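You operate a simulated robot arm through the tools that you are given. There is no shell and no other tool.

The job below is to be done with a simulated robot arm. You get a single attempt, and the scene is never put back.

Task
Pack beam S-22 in the blue archive box and label the lid FRAGILE.
Fine: lid shut, label on its dark plate; push the box back up to the bar cradle.
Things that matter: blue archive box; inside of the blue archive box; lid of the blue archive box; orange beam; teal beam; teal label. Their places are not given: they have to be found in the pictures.

Only the result counts: the job must be done as asked and must still hold three seconds after the hand-in. Knocking over, shifting, dropping, spilling or breaking anything else fails it. A push-on lid holds only when it is set on centred and level and pressed home; a screw cap is set on level and turned clockwise until tight.

Robot
A 7-joint arm with a two-finger parallel gripper, fixed in place. Base frame: the origin is at the foot of the arm, x ahead of it, y to its left, z up; the work surface is at about z = 880. Lengths are in mm, angles in degrees, forces in N, time in s.
With the tool pointing down near the work surface it reaches from about 300 to 700 mm from the base axis. Its first joint turns from -66.0 to 66.0 degrees. Payload 1.57 kg.
Tool frame: the origin (TCP) lies between the finger pads and is the grasp point; the fingertips stand 30 mm ahead of it; z points along the fingers, y is the line along which they close. The gripper opens to 110 mm. The fingers are 24 mm wide and 12 mm thick; the gripper's body (48 by 112 mm) begins 78 mm behind the TCP.
Orientation is told as [roll, pitch, yaw] about the base's x, y, z axes, in that order, counted from this pose: with the fingers straight down and closing along the base's y, the tool's x points along the base's -x, its y along +y and its z along -z.

Tools
- The arm moves only by the tool play_rows. Its arguments are lists of equal length, an entry for each row: "travel": the shift along the tool's x, y, z in mm, a list of three; "delta_rot": the turn, a rotation vector about the tool's x, y, z in degrees, a list of three; "hand": the finger opening in mm, from 0 to 110. In form: {"travel": [[x, y, z], ...], "delta_rot": [[wx, wy, wz], ...], "hand": [hand, ...]}. A call has 1 to 20 rows; each row is the pose to reach, as a shift and turn from the pose commanded when the call began, along the tool's axes at that moment. A row lasts 0.2 s, in which the tool goes at most 50 mm and 8.6 degrees; a call with a longer step from one row to the next is refused whole, and so is a gripper value outside its range. A pose out of reach is approached as far as the arm can. The call stops where the force on the tool passes 40 N (or 10 N more than at its start, if that is more) or the arm is blocked; 0.2 s more then pass. The fingers move at their own pace (about 108 mm/s each) and stop on an object; they squeeze with about 28 N. The grip force told is the motor's: it shows also when the fingers shut on nothing. Time passes only in rows, and 0.2 s behind the last, so rows that repeat a pose let the fingers close. The reply holds the time, the measured pose of the TCP, the force on the tool along the base axes, the opening and the grip force, in the units named above and with some noise, with the torque about the TCP (base axes, N m) and any sound that the robot's microphone picked up.
- Cameras (640 x 400 px; columns grow to the right, rows downward): "scene" is fixed at [155.5, -379.4, 1414.8]; the picture's right is [0.87, -0.49, 0.00], its down [-0.23, -0.41, -0.88] and it looks along [0.43, 0.77, -0.47] (base axes); focal length 320 px, centre (320, 200). "wrist" rides on the gripper at [70, 16, -141] in the tool frame; the picture's right is [-0.23, 0.97, 0.00], its down [-0.86, -0.20, -0.48] and it looks along [-0.47, -0.11, 0.88] (tool axes); focal length 222 px, centre (320, 200).
- get_image(camera): a new picture of that camera. It takes no simulated time.
- measure_at(camera, pixels): for up to 12 pixels [column, row] of the newest picture of that camera ("zoom" is the newest enlarged one), the place [x, y, z] in the base frame of the surface seen there, good to about 2 mm. It takes no simulated time.
- zoom(camera, box): a new picture of the part [left, top, right, bottom] of that camera's present view, enlarged. It takes no simulated time.
- job_done(): hands the job in; it is judged then, once.

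Leave the gripper open and the arm clear of the work at the hand-in unless told otherwise.

The tools are called after "Request:" as name(argument=value, ...) on one line, values as JSON. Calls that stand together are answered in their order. play_rows: Moves the arm, as the interface text tells. Its arguments: {"type":"object","properties":{"travel":{"type":"array","items":{"type":"array","items":{"type":"number"}}},"delta_rot":{"type":"array","items":{"type":"array","items":{"type":"number"}}},"hand":{"type":"array","items":{"type":"number"}}},"required":["travel","delta_rot","hand"]} The other tools are called the same way: get_image (camera) takes a picture; measure_at (camera, pixels) gives the place of the surface under pixels of a picture; zoom (camera, box) takes an enlarged picture of a part of a camera's view; job_done () hands the job in.

At the start:

```text
t: 0.0
ee_pos: [362.8, -81.7, 1219.1]
orientation: [0.0, 0.0, 0.1]
contact_force: [0.2, -0.5, 0.2]
moment: [0.0, 0.02, -0.02]
opening: 110.0
finger_force: 0.0
```

scene: 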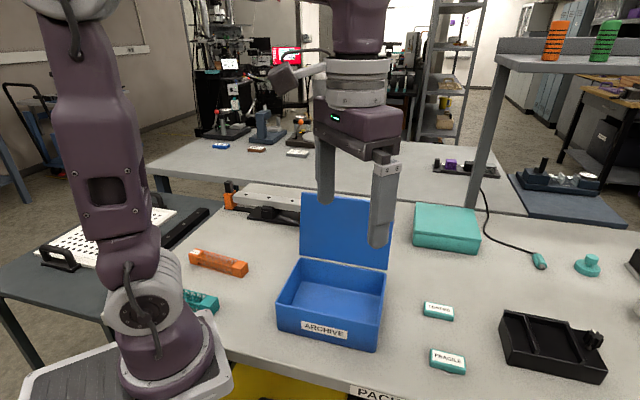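
wrist: 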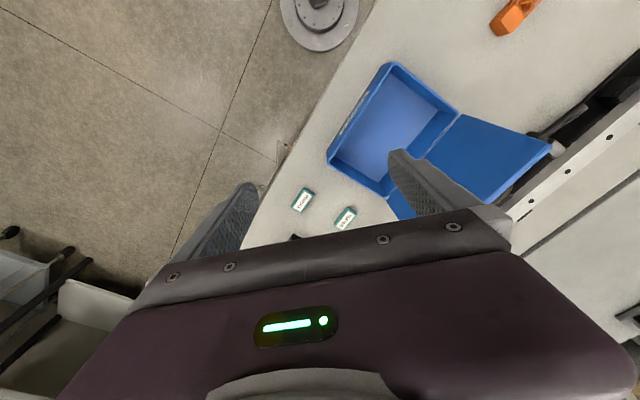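

I see the open blue box, an orange beam at about (218,262), a teal beam partly hidden near (205,300), and two labels at (438,312) and (448,360). I'll zoom in to read the markings.

Request:
zoom(camera="scene", box=[160, 230, 280, 320])

Request:
zoom(camera="scene", box=[400, 280, 500, 390])

Request:
zoom(camera="scene", box=[200, 160, 420, 360])

```text
4.44 times, centred on (220, 275) of scene
```

zoom: 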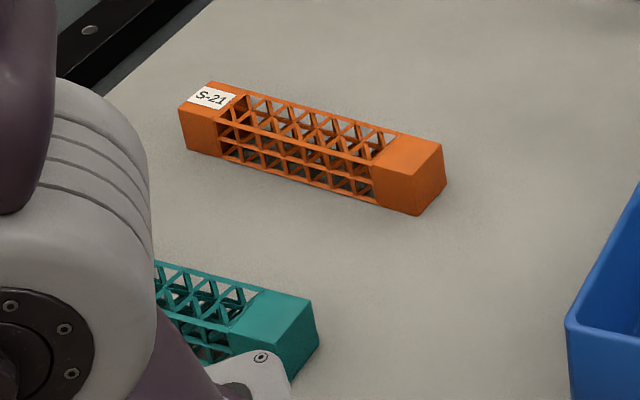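

```text
3.64 times, centred on (450, 335) of scene
```

zoom: 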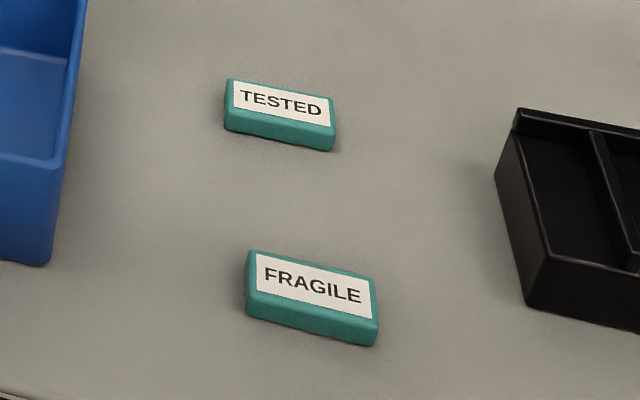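

```text
2.00 times, centred on (310, 260) of scene
```

zoom: 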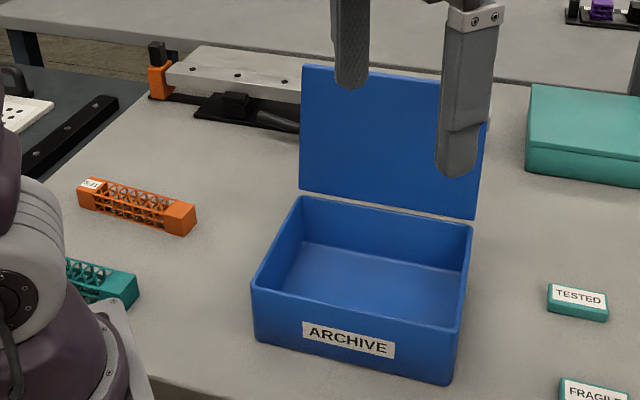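

Orange reads S-21, so the teal beam is most likely S-22 (its label is hidden by the arm). I'll measure the box, beams, labels and the bar cradle behind the box.

Request:
get_image(camera="scene")

Request:
measure_at(camera="scene", pixels=[[300, 260], [276, 303], [384, 272], [376, 350], [330, 290], [302, 194], [300, 253], [388, 268], [390, 220], [278, 330], [375, 349], [340, 225]])

Request:
measure_at(camera="scene", pixels=[[440, 307], [438, 315], [449, 355], [447, 366], [230, 262], [200, 254], [212, 302], [195, 296], [445, 220], [245, 200], [270, 215], [290, 220]])

Request:
get_image(camera="wrist")

Request:
zoom(camera="wrist", box=[320, 40, 640, 240])

```text
taken
```

scene: 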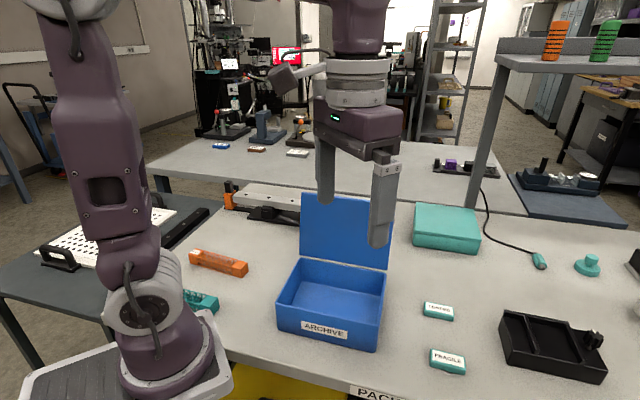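

```text
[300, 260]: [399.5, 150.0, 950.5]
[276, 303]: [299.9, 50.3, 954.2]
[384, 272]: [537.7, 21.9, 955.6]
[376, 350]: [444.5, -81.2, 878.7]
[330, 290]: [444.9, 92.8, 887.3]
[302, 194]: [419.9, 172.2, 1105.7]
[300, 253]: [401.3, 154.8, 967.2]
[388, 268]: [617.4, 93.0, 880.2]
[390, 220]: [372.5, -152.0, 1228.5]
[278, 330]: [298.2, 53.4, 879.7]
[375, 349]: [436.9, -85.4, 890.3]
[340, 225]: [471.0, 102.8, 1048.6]
```

```text
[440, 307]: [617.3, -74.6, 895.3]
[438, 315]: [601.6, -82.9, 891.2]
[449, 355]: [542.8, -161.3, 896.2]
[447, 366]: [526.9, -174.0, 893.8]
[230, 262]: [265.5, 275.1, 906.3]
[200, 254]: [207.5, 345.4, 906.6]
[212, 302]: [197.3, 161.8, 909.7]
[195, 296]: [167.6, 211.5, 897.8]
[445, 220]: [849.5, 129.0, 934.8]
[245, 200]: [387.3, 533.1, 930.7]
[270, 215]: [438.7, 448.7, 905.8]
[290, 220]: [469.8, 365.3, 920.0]
```

```text
taken
```

wrist: 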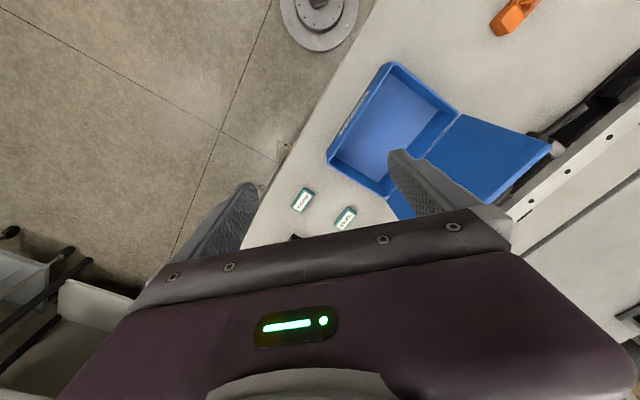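

```text
2.00 times, centred on (480, 140) of wrist
```

zoom: 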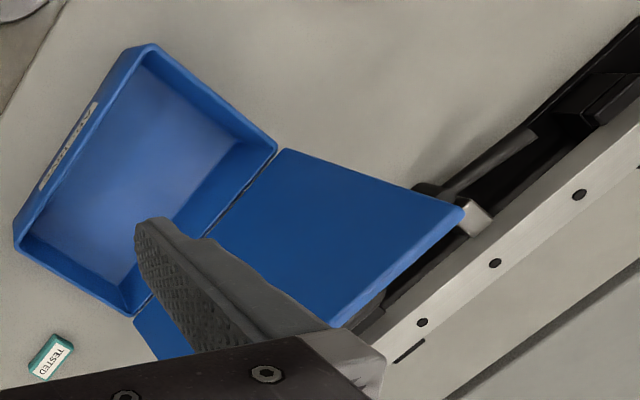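

The box is about 196 × 141 mm, turned about 45°, with its lid hinged open at the back. The bar cradle is behind it. I'll move the hand sideways, high above everything, so the wrist camera can see the teal beam and the cradle.

Request:
play_rows(travel=[[0, 47, 0], [0, 94, 0], [0, 141, 0], [0, 188, 0], [0, 235, 0], [0, 282, 0], [0, 282, 0]], delta_rot=[[0, 0, 0], [0, 0, 0], [0, 0, 0], [0, 0, 0], [0, 0, 0], [0, 0, 0], [0, 0, 0]], hand=[110, 110, 110, 110, 110, 110, 110])

Request:
get_image(camera="wrist")

Request:
get_image(camera="scene")

```text
t: 1.6
ee_pos: [365.0, 202.1, 1221.6]
orientation: [-0.1, 0.0, 0.0]
contact_force: [0.4, 0.5, -1.1]
moment: [0.0, 0.02, 0.05]
opening: 110.0
finger_force: 0.0
```

```text
taken
```

wrist: 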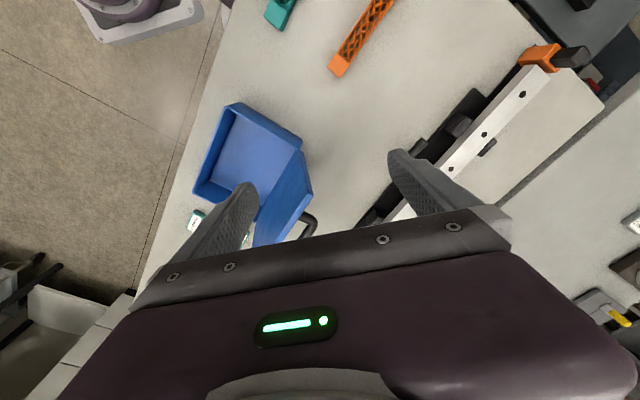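

```text
taken
```

scene: 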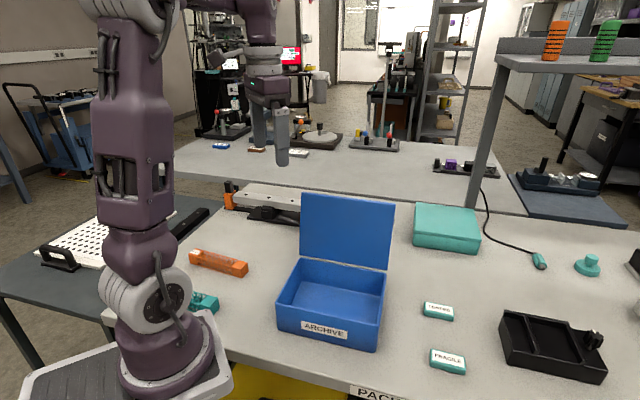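

I see a dark loop near the lid at about (305,225) in the wrist picture. I'll zoom on it, the cradle and the beams.

Request:
zoom(camera="wrist", box=[180, 90, 340, 250])

Request:
zoom(camera="wrist", box=[240, 0, 640, 230])

Request:
zoom(camera="scene", box=[200, 170, 420, 290])

```text
2.50 times, centred on (260, 170) of wrist
```

zoom: 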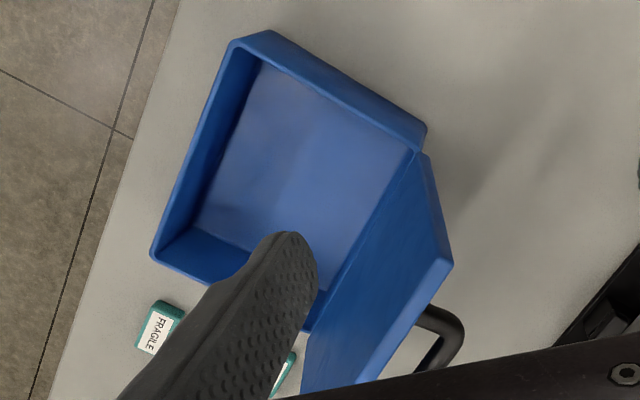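

```text
1.60 times, centred on (440, 115) of wrist
```

zoom: 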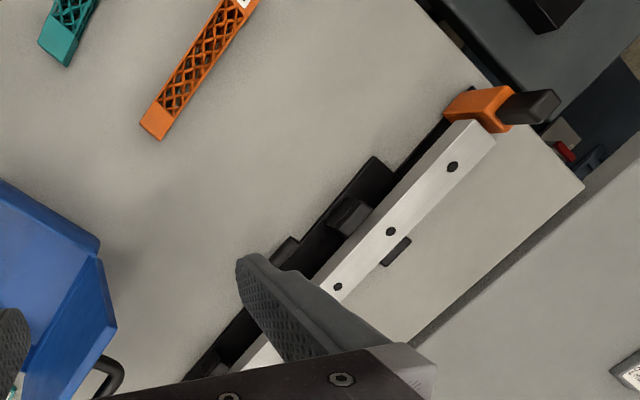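

```text
2.91 times, centred on (310, 230) of scene
```

zoom: 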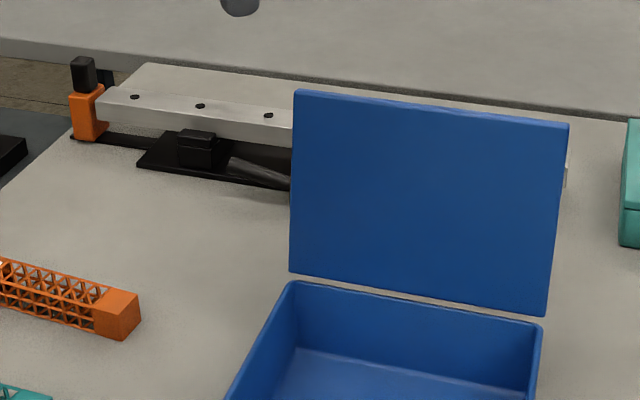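

The lid has a black loop handle on its outer side. I'll shift the hand toward the beams to see the teal one and read its label.

Request:
play_rows(travel=[[20, 35, 0], [40, 70, 0], [65, 105, 0], [65, 105, 0]], delta_rot=[[0, 0, 0], [0, 0, 0], [0, 0, 0], [0, 0, 0]], hand=[110, 110, 110, 110])

Request:
get_image(camera="wrist")

Request:
zoom(camera="wrist", box=[180, 0, 420, 150])

Request:
zoom(camera="scene", box=[90, 230, 250, 330])

```text
t: 2.6
ee_pos: [298.9, 307.9, 1217.2]
orientation: [0.0, 0.0, -0.1]
contact_force: [-0.7, 0.1, -0.1]
moment: [0.0, 0.02, -0.01]
opening: 109.7
finger_force: 0.1
```

```text
taken
```

wrist: 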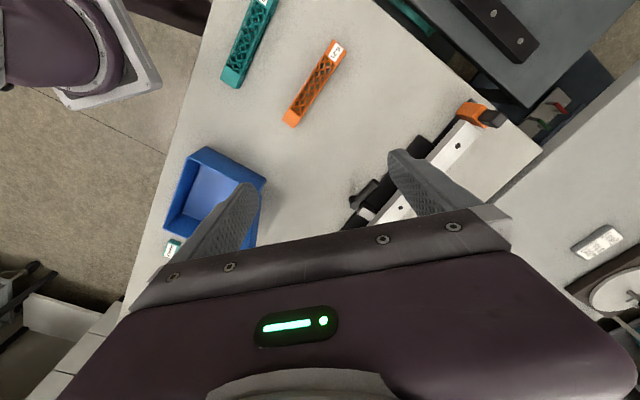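

```text
2.67 times, centred on (300, 75) of wrist
```

zoom: 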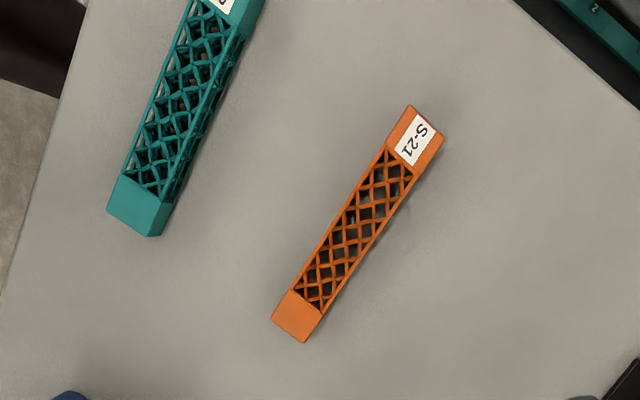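

```text
4.00 times, centred on (170, 280) of scene
```

zoom: 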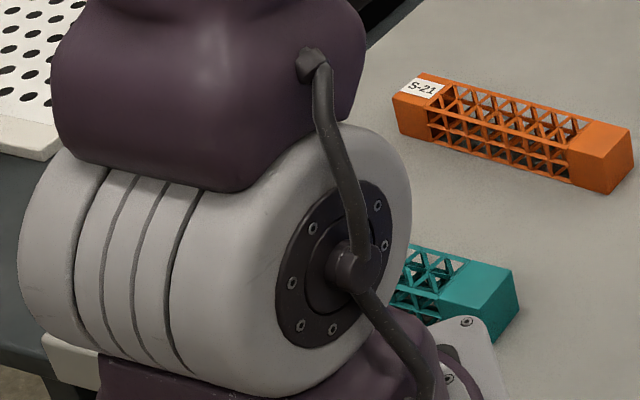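

The teal beam's label is partly visible ("…2"). I'll measure the beam's ends, and the orange beam too.

Request:
measure_at(camera="zoom", pixels=[[300, 200]])

Request:
measure_at(camera="wrist", pixels=[[230, 78], [237, 82], [226, 80], [244, 68], [262, 4], [257, 3], [292, 120], [300, 115], [336, 50], [345, 45], [240, 60], [250, 35]])

```text
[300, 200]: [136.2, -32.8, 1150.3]
```

```text
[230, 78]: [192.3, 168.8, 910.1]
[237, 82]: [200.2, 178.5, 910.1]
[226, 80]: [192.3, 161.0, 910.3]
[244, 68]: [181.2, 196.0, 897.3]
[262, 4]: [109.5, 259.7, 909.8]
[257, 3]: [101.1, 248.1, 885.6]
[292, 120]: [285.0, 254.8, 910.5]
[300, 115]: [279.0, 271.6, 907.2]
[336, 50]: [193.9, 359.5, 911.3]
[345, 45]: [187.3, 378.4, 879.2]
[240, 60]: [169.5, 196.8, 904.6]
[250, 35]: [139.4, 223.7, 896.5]
```

I'll move the hand 40 mm further back so the far end of the teal beam with its label comes into view.

Request:
play_rows(travel=[[25, 0, 0], [45, -10, 0], [45, -10, 0]], delta_rot=[[0, 0, 0], [0, 0, 0], [0, 0, 0]], hand=[110, 110, 110])

Request:
get_image(camera="wrist")

Request:
zoom(camera="wrist", box=[200, 0, 380, 150])

```text
t: 3.4
ee_pos: [253.6, 294.6, 1218.6]
orientation: [-0.1, 0.0, 0.0]
contact_force: [0.5, -0.4, 0.4]
moment: [0.04, 0.0, 0.0]
opening: 110.0
finger_force: 0.1
```

```text
taken
```

wrist: 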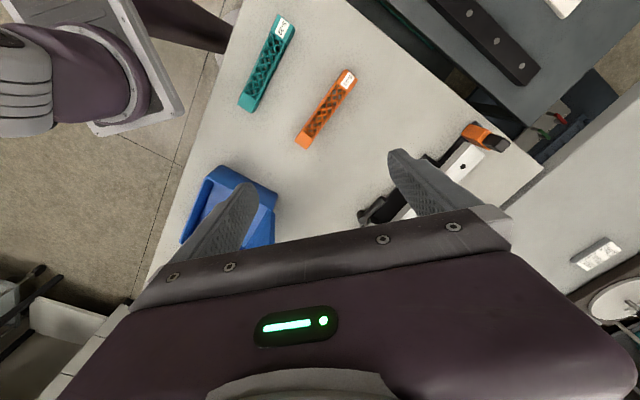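

```text
2.67 times, centred on (290, 75) of wrist
```

zoom: 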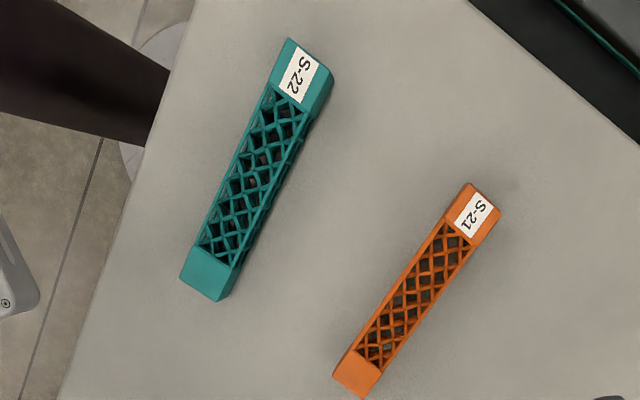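

Teal reads S-22, so that is the one to pack. I'll measure its corners on the zoomed picture, and the orange one's for clearance.

Request:
measure_at(camera="zoom", pixels=[[196, 252], [232, 268], [184, 280], [216, 296], [287, 44], [327, 72], [274, 84], [310, 103], [205, 275], [340, 375], [375, 390], [470, 190]])

Request:
measure_at(camera="zoom", pixels=[[250, 150], [240, 170], [262, 205], [300, 135], [210, 240], [298, 70], [330, 85], [355, 370], [480, 205], [150, 200], [120, 250], [400, 100]])

```text
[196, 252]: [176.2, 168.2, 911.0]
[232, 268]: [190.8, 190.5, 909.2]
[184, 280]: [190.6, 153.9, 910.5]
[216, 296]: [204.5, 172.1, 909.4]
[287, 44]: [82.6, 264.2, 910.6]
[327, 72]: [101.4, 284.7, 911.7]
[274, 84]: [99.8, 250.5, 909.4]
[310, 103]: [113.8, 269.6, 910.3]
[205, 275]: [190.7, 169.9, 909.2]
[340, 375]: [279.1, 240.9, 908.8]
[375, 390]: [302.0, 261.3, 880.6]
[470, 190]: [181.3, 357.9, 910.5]
```

```text
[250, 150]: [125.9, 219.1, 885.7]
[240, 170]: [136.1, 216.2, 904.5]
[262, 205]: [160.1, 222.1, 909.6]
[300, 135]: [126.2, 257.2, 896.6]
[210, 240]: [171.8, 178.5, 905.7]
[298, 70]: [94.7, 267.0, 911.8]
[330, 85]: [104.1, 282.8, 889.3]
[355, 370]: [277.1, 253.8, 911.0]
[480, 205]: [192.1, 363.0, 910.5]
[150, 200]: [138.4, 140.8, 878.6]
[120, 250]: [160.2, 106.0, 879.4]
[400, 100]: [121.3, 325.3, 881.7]
```

Teal beam S-22: centre about (145,219), top z ≈ 910, about 154 × 27 mm, running along −45°. The fingers must close across it, so I'll yaw the hand −45° (tool z +45°) while staying high.

Request:
play_rows(travel=[[0, 0, 0], [0, 0, 0], [0, 0, 0], [0, 0, 0], [0, 0, 0], [0, 0, 0], [0, 0, 0]], delta_rot=[[0, 0, 7.5], [0, 0, 15], [0, 0, 22.5], [0, 0, 30], [0, 0, 37.5], [0, 0, 45], [0, 0, 45]], hand=[110, 110, 110, 110, 110, 110, 110])

Request:
get_image(camera="wrist")

Request:
get_image(camera="scene")

```text
t: 5.0
ee_pos: [252.7, 295.5, 1218.5]
orientation: [0.0, 0.0, -45.0]
contact_force: [0.0, -0.7, 0.0]
moment: [-0.01, 0.01, -0.01]
opening: 109.9
finger_force: 0.1
```

```text
taken
```

wrist: 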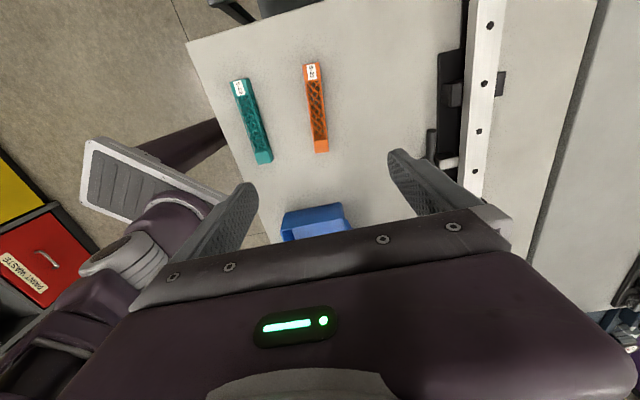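

```text
taken
```

scene: 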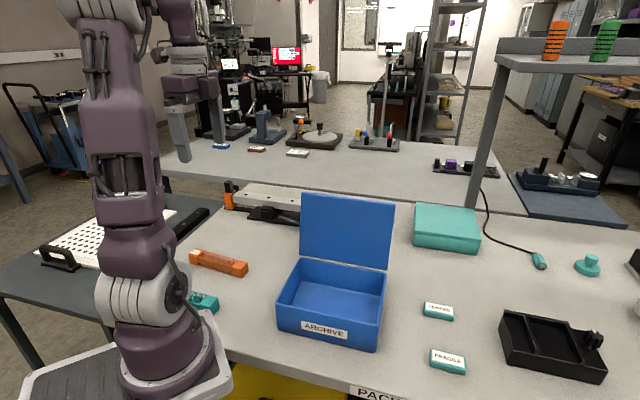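

Yaw is −45°. I'll go down to z ≈ 1010 here, clear of the orange beam (top 910), then move inward over the teal beam to test the reach.

Request:
play_rows(travel=[[0, 0, 45], [0, 0, 90], [0, 0, 135], [0, 0, 180], [0, 0, 208], [0, 0, 208]], delta_rot=[[0, 0, 0], [0, 0, 0], [0, 0, 0], [0, 0, 0], [0, 0, 0], [0, 0, 0]], hand=[110, 110, 110, 110, 110, 110])

Request:
play_rows(travel=[[7, -40, 0], [14, -80, 0], [21, -120, 0], [21, -120, 0]], delta_rot=[[0, 0, 0], [0, 0, 0], [0, 0, 0], [0, 0, 0]], hand=[110, 110, 110, 110])

Request:
get_image(camera="scene")

Request:
get_image(camera="wrist")

```text
t: 6.4
ee_pos: [254.4, 294.8, 1010.7]
orientation: [0.0, 0.1, -45.0]
contact_force: [0.4, 0.3, 0.4]
moment: [-0.04, -0.01, -0.01]
opening: 110.0
finger_force: 0.2
```

```text
t: 7.4
ee_pos: [157.1, 224.8, 1011.2]
orientation: [0.0, 0.0, -44.9]
contact_force: [0.5, -0.8, -0.1]
moment: [0.03, -0.04, 0.02]
opening: 110.0
finger_force: 0.0
```

```text
taken
```

scene: 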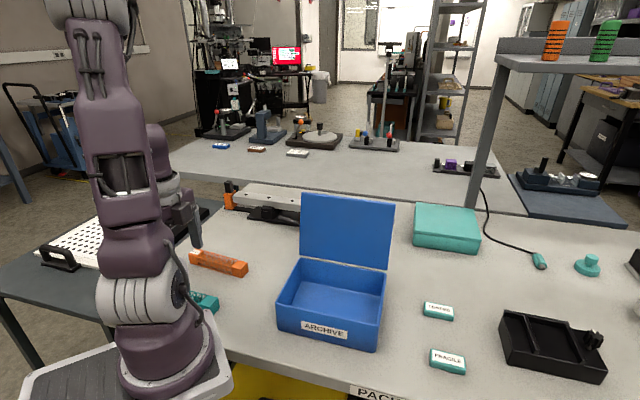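

```text
taken
```

wrist: 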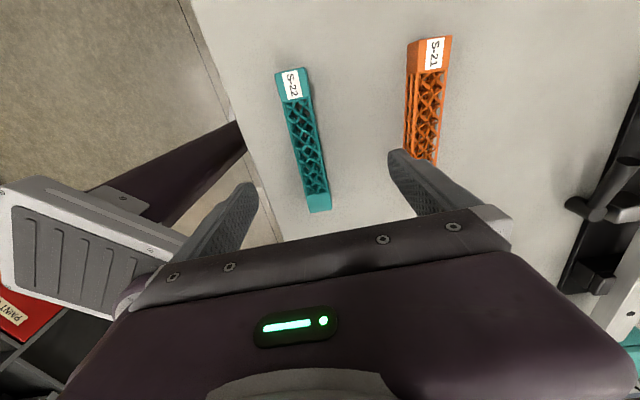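

The arm reaches here without trouble. I'll re-measure the teal beam from this closer view.

Request:
zoom(camera="wrist", box=[220, 40, 400, 230])

Request:
measure_at(camera="wrist", pixels=[[275, 74], [308, 69], [281, 101], [312, 97], [304, 193], [329, 190], [308, 211], [331, 208], [292, 88], [318, 200], [302, 140], [312, 150]])

```text
2.11 times, centred on (310, 135) of wrist
```

zoom: 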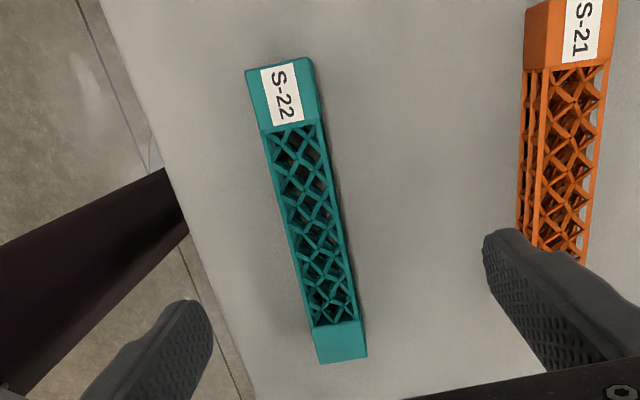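

```text
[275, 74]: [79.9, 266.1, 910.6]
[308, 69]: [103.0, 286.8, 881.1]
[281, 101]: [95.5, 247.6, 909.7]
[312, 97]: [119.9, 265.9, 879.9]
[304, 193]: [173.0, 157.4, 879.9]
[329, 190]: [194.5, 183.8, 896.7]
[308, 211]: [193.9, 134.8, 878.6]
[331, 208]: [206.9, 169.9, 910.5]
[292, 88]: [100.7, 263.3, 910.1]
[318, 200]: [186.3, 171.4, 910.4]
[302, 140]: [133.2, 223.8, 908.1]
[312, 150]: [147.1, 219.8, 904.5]
```

Beam centre is about (144,218) with its axis near −46.5°. I'll line up with it, narrow the opening to 70, and go down to TCP z ≈ 915 (fingertips about 5 mm above the table).

Request:
play_rows(travel=[[2.3, -12.9, 0], [2.3, -12.9, 20], [2.3, -12.9, 45], [2.3, -12.9, 70], [2.3, -12.9, 88], [2.3, -12.9, 96], [2.3, -12.9, 96]], delta_rot=[[0, 0, 1.5], [0, 0, 1.5], [0, 0, 1.5], [0, 0, 1.5], [0, 0, 1.5], [0, 0, 1.5], [0, 0, 1.5]], hand=[70, 70, 70, 70, 70, 70, 70])

Request:
get_image(camera="wrist")

```text
t: 9.0
ee_pos: [165.5, 250.5, 955.1]
orientation: [-0.2, -0.1, -46.4]
contact_force: [-0.3, -0.4, 0.2]
moment: [0.0, 0.0, 0.01]
opening: 69.8
finger_force: 0.0
out of reach, approached as far as the arm can: row 2, 3, 4, 5, 6, 7
```

```text
taken
```

wrist: 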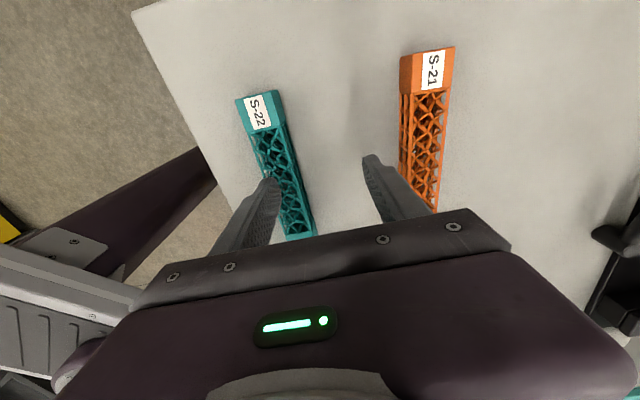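

The arm stopped short: near the table it cannot get closer than about 300 mm with the tool vertical. I'll go back up first, then tilt the hand so the fingers point inward and the wrist stays further out.

Request:
play_rows(travel=[[0, 0, -40], [0, 0, -80], [0, 0, -96], [0, 0, -96]], delta_rot=[[0, 0, 0], [0, 0, 0], [0, 0, 0], [0, 0, 0]], hand=[70, 70, 70, 70])

```text
t: 10.0
ee_pos: [166.3, 249.3, 1052.0]
orientation: [0.0, 0.0, -46.4]
contact_force: [0.5, 0.8, 0.5]
moment: [-0.02, 0.01, 0.02]
opening: 70.0
finger_force: 0.2
```

The commanded pose follows the reached one. Now I'll tilt +24° about the tool x axis (fingers pointing inward to the base) at this safe height.

Request:
play_rows(travel=[[0, 0, 0], [0, 0, 0], [0, 0, 0], [0, 0, 0]], delta_rot=[[8, 0, 0], [16, 0, 0], [24, 0, 0], [24, 0, 0]], hand=[70, 70, 70, 70])

Request:
get_image(camera="scene")

Request:
get_image(camera="wrist")

```text
t: 11.0
ee_pos: [165.7, 250.2, 1051.9]
orientation: [-24.1, 0.0, -46.5]
contact_force: [0.8, 0.6, 0.4]
moment: [0.03, 0.03, 0.0]
opening: 70.0
finger_force: 0.0
```

```text
taken
```

scene: 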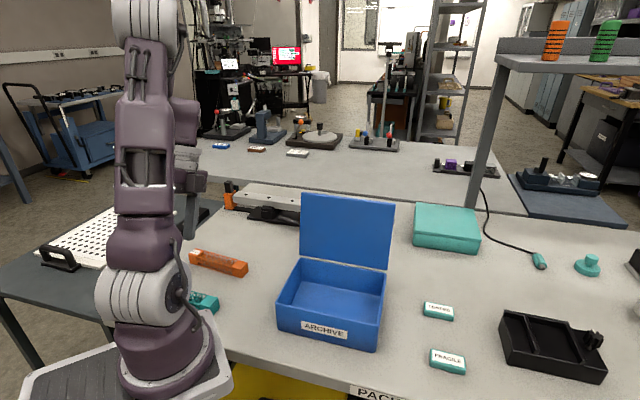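

```text
taken
```

wrist: 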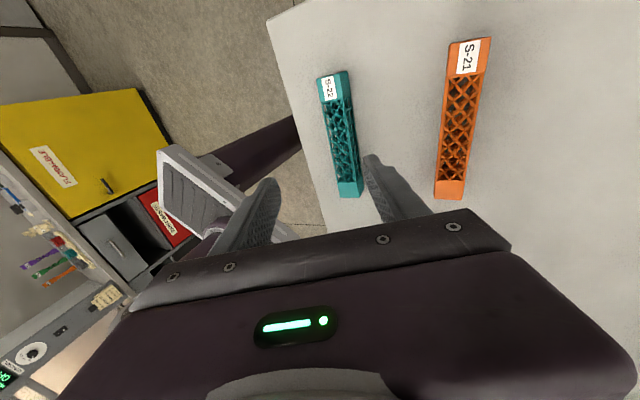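

Tilt looks right (the camera now looks further toward the base). I'll approach to a hover along the finger axis over the beam and check the reach.

Request:
play_rows(travel=[[-3, 10, 28], [-6, 20, 56], [-7.6, 29.3, 79], [-7.6, 29.3, 79]], delta_rot=[[0, 0, 0], [0, 0, 0], [0, 0, 0], [0, 0, 0]], hand=[70, 70, 70, 70])

Request:
get_image(camera="wrist")

Request:
get_image(camera="scene")

```text
t: 12.0
ee_pos: [164.6, 238.6, 968.0]
orientation: [-24.0, -0.1, -46.4]
contact_force: [0.4, 0.7, -0.9]
moment: [0.0, 0.01, -0.02]
opening: 70.1
finger_force: 0.0
```

```text
taken
```

wrist: 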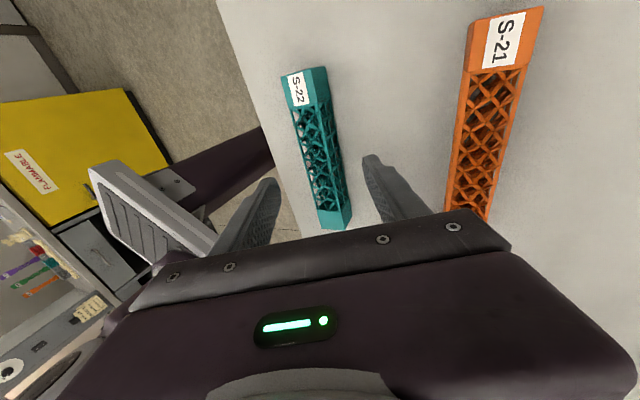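

```text
taken
```

scene: 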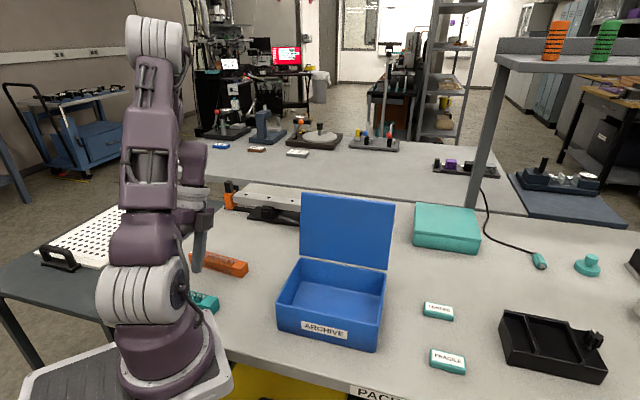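

The hover pose is reached. I'll re-measure the beam from this view before going lower.

Request:
zoom(camera="wrist", box=[220, 50, 420, 240])

Request:
measure_at(camera="wrist", pixels=[[282, 78], [315, 70], [325, 67], [329, 103], [291, 110], [317, 210], [343, 206], [352, 205], [320, 228], [346, 227], [270, 185], [370, 160]])

Request:
play_rows(travel=[[0, 0, 0]], delta_rot=[[0, 0, 0]], hand=[60])

```text
2.11 times, centred on (320, 145) of wrist
```

zoom: 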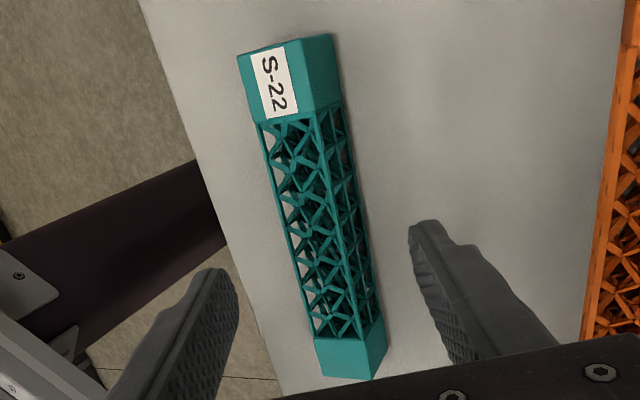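

```text
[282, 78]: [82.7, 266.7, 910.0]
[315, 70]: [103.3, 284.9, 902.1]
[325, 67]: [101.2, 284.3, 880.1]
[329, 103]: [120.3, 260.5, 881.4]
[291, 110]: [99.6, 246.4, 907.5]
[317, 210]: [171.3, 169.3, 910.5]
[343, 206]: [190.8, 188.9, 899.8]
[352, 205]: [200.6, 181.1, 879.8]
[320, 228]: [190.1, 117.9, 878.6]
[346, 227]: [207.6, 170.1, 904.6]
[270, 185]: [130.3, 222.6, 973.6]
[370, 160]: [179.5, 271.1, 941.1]
```

```text
t: 12.4
ee_pos: [163.4, 238.3, 968.2]
orientation: [-24.0, -0.1, -46.4]
contact_force: [-0.1, 0.2, 0.2]
moment: [0.04, 0.01, 0.02]
opening: 60.0
finger_force: 0.1
```

Beam centre line confirmed at perpendicular offset ≈255 mm. The hand seems ~3.5 mm too far inward. I'll correct that and descend along the tilted axis to z ≈ 930.

Request:
play_rows(travel=[[-1, 3.4, 0], [-1, 3.4, 15], [-1, 3.4, 30], [-1, 3.4, 40], [-1, 3.4, 40]], delta_rot=[[0, 0, 0], [0, 0, 0], [0, 0, 0], [0, 0, 0], [0, 0, 0]], hand=[56, 56, 56, 56, 56])

Request:
get_image(camera="wrist")

Request:
zoom(camera="wrist", box=[220, 80, 420, 240])

```text
t: 13.6
ee_pos: [155.5, 230.2, 927.5]
orientation: [-24.1, 0.0, -46.5]
contact_force: [0.3, 0.3, -0.5]
moment: [-0.06, -0.01, -0.02]
opening: 55.9
finger_force: 0.1
```

```text
taken
```

wrist: 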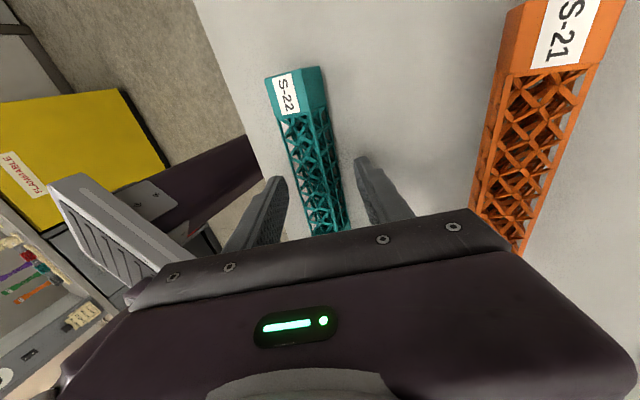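

```text
2.50 times, centred on (320, 160) of wrist
```

zoom: 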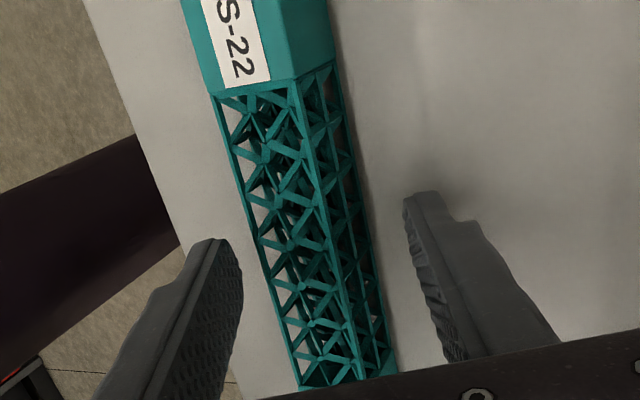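

Clear on both sides and still within reach. I'll go the last ~6 mm with a narrower opening, then close on the beam slowly.

Request:
play_rows(travel=[[0, -0.6, 3], [0, -0.6, 6.3], [0, -0.6, 6.3]], delta_rot=[[0, 0, 0], [0, 0, 0], [0, 0, 0]], hand=[46, 46, 46])

Request:
get_image(camera="wrist")

Request:
get_image(camera="scene")

```text
t: 14.4
ee_pos: [153.4, 229.5, 923.2]
orientation: [-24.0, 0.0, -46.4]
contact_force: [-0.3, -0.4, 0.9]
moment: [0.02, -0.01, 0.01]
opening: 45.9
finger_force: 0.1
```

```text
taken
```

wrist: 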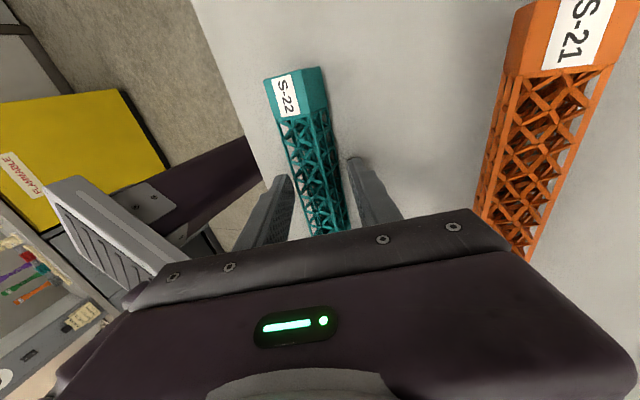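

```text
taken
```

scene: 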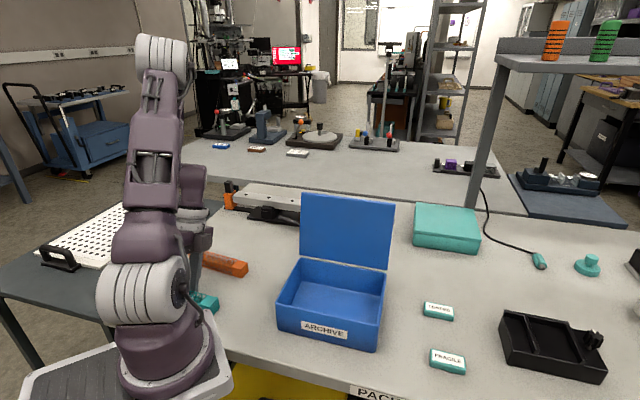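

The fingers straddle the beam. Closing in steps while staying in place.

Request:
play_rows(travel=[[0, 0, 0], [0, 0, 0], [0, 0, 0], [0, 0, 0], [0, 0, 0]], delta_rot=[[0, 0, 0], [0, 0, 0], [0, 0, 0], [0, 0, 0], [0, 0, 0]], hand=[38, 32, 26, 15, 15])

Request:
get_image(camera="wrist")

Request:
zoom(camera="scene", box=[150, 220, 270, 330])

```text
t: 15.6
ee_pos: [153.2, 228.9, 923.3]
orientation: [-24.0, 0.1, -46.4]
contact_force: [0.8, -1.2, 13.6]
moment: [-0.05, -0.18, -0.1]
opening: 34.6
finger_force: 27.8
```

```text
taken
```

wrist: 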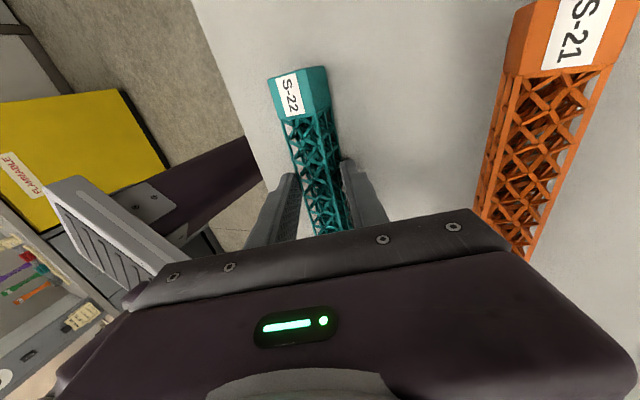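

```text
3.64 times, centred on (210, 275) of scene
```

zoom: 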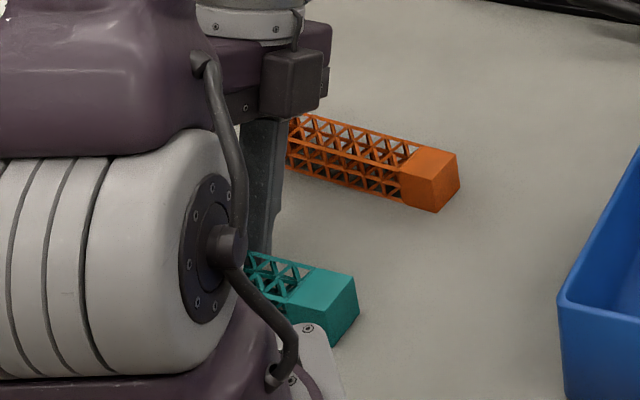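

The grip is firm (28 N) but diagonal (opening 34.6 instead of ~27), because the pads are tilted. I'll lift 10 mm gently and see how the beam hangs.

Request:
play_rows(travel=[[0, -1.2, -2.7], [0, -2.4, -5.5], [0, -4.07, -9.14], [0, -4.07, -9.14]], delta_rot=[[0, 0, 0], [0, 0, 0], [0, 0, 0], [0, 0, 0]], hand=[15, 15, 15, 15])

Request:
zoom(camera="scene", box=[150, 220, 270, 330])

Request:
zoom(camera="wrist", box=[220, 50, 420, 240])

```text
t: 16.6
ee_pos: [153.9, 229.5, 932.1]
orientation: [-24.0, 0.0, -46.5]
contact_force: [-0.4, 0.6, -0.6]
moment: [0.01, 0.02, 0.0]
opening: 29.8
finger_force: 28.2
```

```text
3.64 times, centred on (210, 275) of scene
```

zoom: 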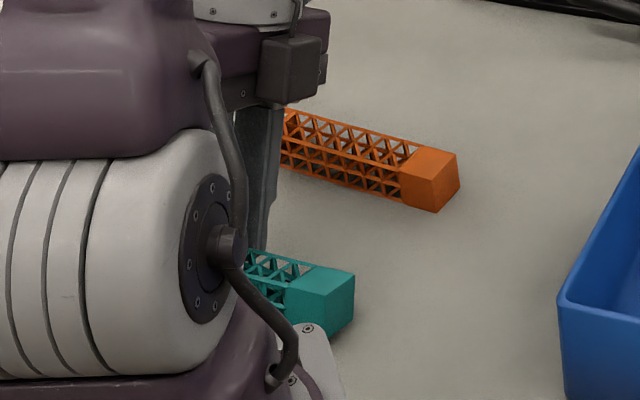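

```text
2.11 times, centred on (320, 145) of wrist
```

zoom: 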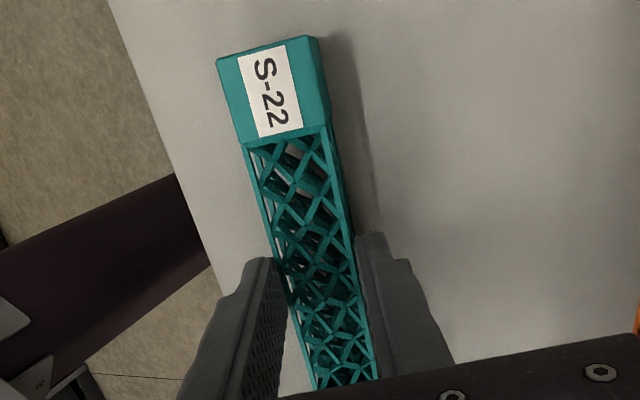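

On lifting, the beam seated flush in the pads (opening 29.8). I'll lift it well clear, move outward over the orange beam with margin, then straighten the hand to vertical.

Request:
play_rows(travel=[[0, -10, -22], [0, -22, -50], [0, -36, -82], [0, -48, -110], [0, -20, -122], [0, 10, -136], [0, 40, -149], [0, 40, -149]], delta_rot=[[0, 0, 0], [0, 0, 0], [0, 0, 0], [0, 0, 0], [0, 0, 0], [0, 0, 0], [0, 0, 0], [0, 0, 0]], hand=[15, 15, 15, 15, 15, 15, 15, 15])

Request:
play_rows(travel=[[0, 0, 0], [0, 0, 0], [0, 0, 0], [0, 0, 0], [0, 0, 0]], delta_rot=[[-6, 0, 0], [-12, 0, 0], [-18, 0, 0], [-24, 0, 0], [-24, 0, 0]], hand=[15, 15, 15, 15, 15])

Request:
get_image(camera="scene")

Request:
get_image(camera="wrist")

```text
t: 18.4
ee_pos: [224.3, 293.9, 1053.9]
orientation: [-24.0, 0.0, -46.4]
contact_force: [-0.1, -0.6, -1.0]
moment: [0.0, 0.0, 0.03]
opening: 29.4
finger_force: 28.3
```

```text
t: 19.6
ee_pos: [224.2, 296.2, 1053.3]
orientation: [0.2, 0.0, -46.5]
contact_force: [0.8, 0.1, -0.3]
moment: [0.01, -0.01, 0.02]
opening: 29.3
finger_force: 27.9
```

```text
taken
```

scene: 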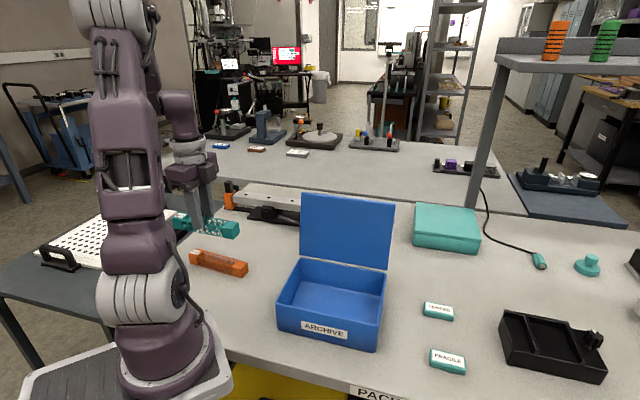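

```text
taken
```

wrist: 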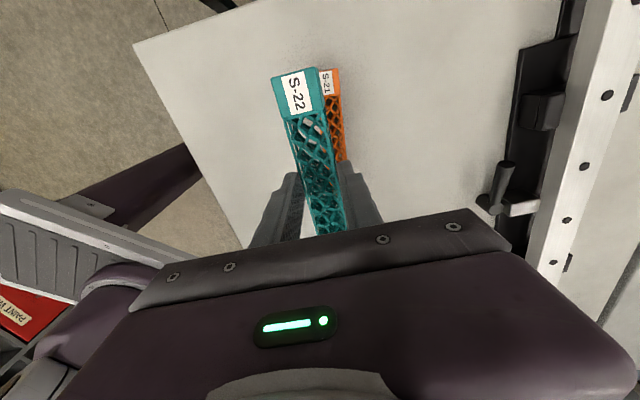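

The beam hangs level and upright. I'll measure it in the hand and the box's rim and floor for placing.

Request:
measure_at(camera="wrist", pixels=[[278, 80], [308, 73], [320, 110], [296, 95], [308, 130], [497, 190], [540, 110], [480, 200], [525, 80], [500, 207], [560, 215], [605, 95]])

Request:
zoom(camera="scene", box=[265, 185, 405, 360])

Request:
measure_at(camera="zoom", pixels=[[140, 155], [500, 240], [60, 270], [440, 370], [150, 175], [190, 240], [420, 300], [150, 290], [350, 350], [290, 200], [90, 265], [470, 250]])

```text
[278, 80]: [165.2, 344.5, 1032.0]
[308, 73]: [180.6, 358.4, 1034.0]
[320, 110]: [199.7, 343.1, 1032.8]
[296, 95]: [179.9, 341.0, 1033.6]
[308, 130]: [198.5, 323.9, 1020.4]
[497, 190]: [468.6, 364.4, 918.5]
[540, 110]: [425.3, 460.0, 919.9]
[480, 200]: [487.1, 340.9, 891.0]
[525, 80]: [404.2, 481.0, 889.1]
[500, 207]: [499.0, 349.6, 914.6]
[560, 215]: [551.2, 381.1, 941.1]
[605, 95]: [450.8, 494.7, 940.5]
```

```text
2.29 times, centred on (335, 272) of scene
```

zoom: 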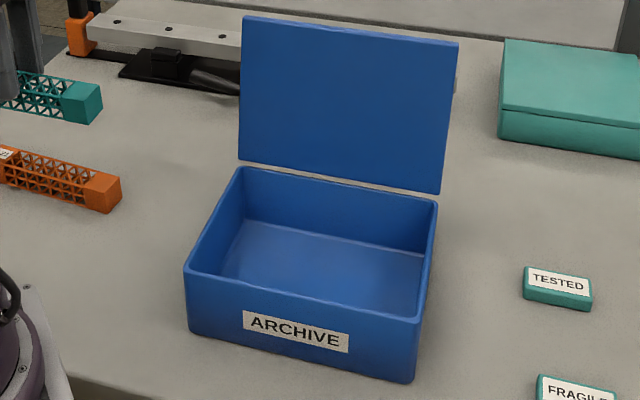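

```text
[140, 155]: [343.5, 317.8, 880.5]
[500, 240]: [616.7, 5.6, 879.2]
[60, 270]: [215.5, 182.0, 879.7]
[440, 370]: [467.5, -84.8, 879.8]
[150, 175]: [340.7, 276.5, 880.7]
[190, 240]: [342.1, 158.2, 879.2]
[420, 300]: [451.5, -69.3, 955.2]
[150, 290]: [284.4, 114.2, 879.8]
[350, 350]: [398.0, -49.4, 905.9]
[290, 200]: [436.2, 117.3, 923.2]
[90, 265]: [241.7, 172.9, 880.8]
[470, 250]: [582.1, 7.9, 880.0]
```

Beam top is 20 mm and bottom 50 mm below the TCP. Now I'll measure the box rim corners and inner floor more precisely in this zoom.

Request:
measure_at(camera="zoom", pixels=[[241, 169], [436, 203], [415, 318], [187, 270], [246, 222], [420, 255], [330, 187], [300, 294], [212, 218], [426, 260], [330, 240], [230, 260]])

Request:
measure_at(camera="zoom", pixels=[[244, 18], [456, 42], [439, 190], [241, 158], [350, 30], [340, 172], [242, 90], [448, 120], [340, 100], [345, 180], [300, 290], [400, 300]])

```text
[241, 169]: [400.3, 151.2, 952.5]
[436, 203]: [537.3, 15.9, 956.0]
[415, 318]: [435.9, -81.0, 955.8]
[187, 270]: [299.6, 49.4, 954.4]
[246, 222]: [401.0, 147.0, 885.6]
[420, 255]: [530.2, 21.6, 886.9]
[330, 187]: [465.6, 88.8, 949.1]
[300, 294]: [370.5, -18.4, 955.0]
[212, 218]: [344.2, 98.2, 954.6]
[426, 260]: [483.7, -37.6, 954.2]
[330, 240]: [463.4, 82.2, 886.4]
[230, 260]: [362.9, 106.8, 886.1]
```

```text
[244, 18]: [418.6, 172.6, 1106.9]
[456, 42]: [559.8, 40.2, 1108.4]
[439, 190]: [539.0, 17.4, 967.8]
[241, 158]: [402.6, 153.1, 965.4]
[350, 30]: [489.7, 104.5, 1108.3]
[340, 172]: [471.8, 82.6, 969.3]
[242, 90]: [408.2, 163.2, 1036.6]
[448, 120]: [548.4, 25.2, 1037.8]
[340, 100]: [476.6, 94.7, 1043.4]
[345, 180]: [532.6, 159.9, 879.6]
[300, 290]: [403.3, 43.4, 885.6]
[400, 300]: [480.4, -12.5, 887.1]
```

Box: centre ≈ (418,34), rim z ≈ 955, floor z ≈ 886, long axis at ≈ −44.4°. The lid stands behind it, leaning back about 10°. I'll carry the beam around the front-left of the lid to hover over the box, slightly forward of its centre, with a clearance of about 48 mm over the rim.

Request:
play_rows(travel=[[-41, -20, 0], [-83, -39, 0], [-124, -58.8, 0], [-164, -57.5, 0], [-204, -56.2, 0], [-244, -54.9, 0], [-284, -53.6, 0], [-324.1, -52.3, 0], [-324.1, -52.3, 0]], delta_rot=[[0, 0, 0], [0, 0, 0], [0, 0, 0], [0, 0, -0.5], [0, 0, -1], [0, 0, -1.5], [0, 0, -2], [0, 0, -2], [0, 0, -2]], hand=[15, 15, 15, 15, 15, 15, 15, 15, 15])

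Request:
get_image(camera="scene")

Request:
get_image(camera="wrist")

```text
t: 21.6
ee_pos: [412.4, 25.8, 1052.2]
orientation: [0.0, 0.1, -44.3]
contact_force: [-0.3, 0.6, -0.1]
moment: [-0.01, 0.0, 0.01]
opening: 28.9
finger_force: 28.1
```

```text
taken
```

scene: 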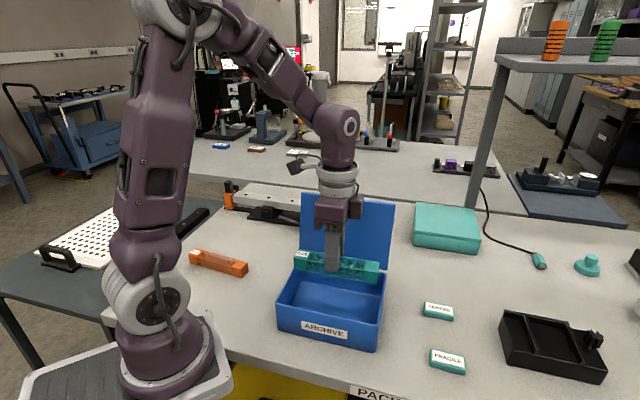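

```text
taken
```

wrist: 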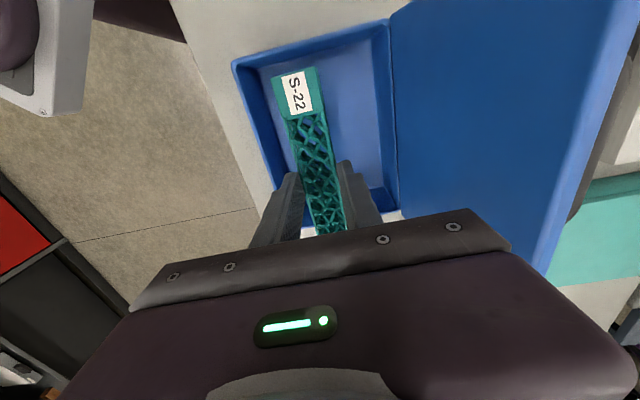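

The beam is over the opening, lined up with the long axis. Lowering to just above the floor (TCP ≈ 939).

Request:
play_rows(travel=[[0, 0, 30], [0, 0, 60], [0, 0, 85], [0, 0, 102], [0, 0, 112], [0, 0, 112]], delta_rot=[[0, 0, 0], [0, 0, 0], [0, 0, 0], [0, 0, 0], [0, 0, 0], [0, 0, 0]], hand=[15, 15, 15, 15, 15, 15])

Request:
get_image(camera="wrist")

Request:
zoom(camera="scene", box=[265, 185, 405, 360])

```text
t: 23.0
ee_pos: [408.6, 25.1, 942.2]
orientation: [-0.1, 0.0, -44.6]
contact_force: [-0.3, 0.3, -0.9]
moment: [0.03, 0.03, -0.03]
opening: 29.0
finger_force: 27.8
```

```text
taken
```

wrist: 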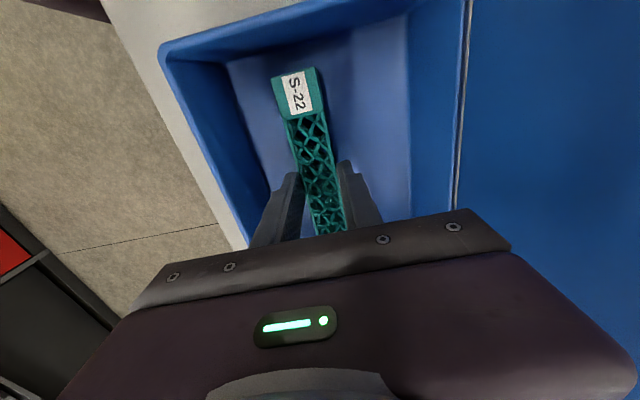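

```text
2.29 times, centred on (335, 272) of scene
```

zoom: 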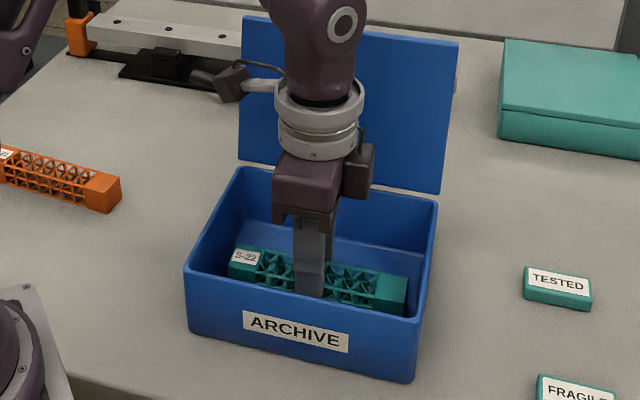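

The beam is inside the box with room at both ends. Lowering in small steps until contact shows.

Request:
play_rows(travel=[[0, 0, 1], [0, 0, 2], [0, 0, 3], [0, 0, 3]], delta_rot=[[0, 0, 0], [0, 0, 0], [0, 0, 0], [0, 0, 0]], hand=[15, 15, 15, 15])

Request:
measure_at(camera="wrist", pixels=[[300, 75], [288, 115], [322, 108], [350, 60], [250, 80], [330, 225]])

```text
t: 24.0
ee_pos: [409.8, 25.2, 939.3]
orientation: [0.0, 0.0, -44.4]
contact_force: [-0.6, 0.0, -0.7]
moment: [-0.01, -0.01, -0.02]
opening: 29.3
finger_force: 27.9
```

```text
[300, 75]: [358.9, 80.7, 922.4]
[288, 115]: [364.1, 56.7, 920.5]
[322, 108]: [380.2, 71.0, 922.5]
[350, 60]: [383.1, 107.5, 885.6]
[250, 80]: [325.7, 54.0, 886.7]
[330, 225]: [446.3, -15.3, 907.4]
```

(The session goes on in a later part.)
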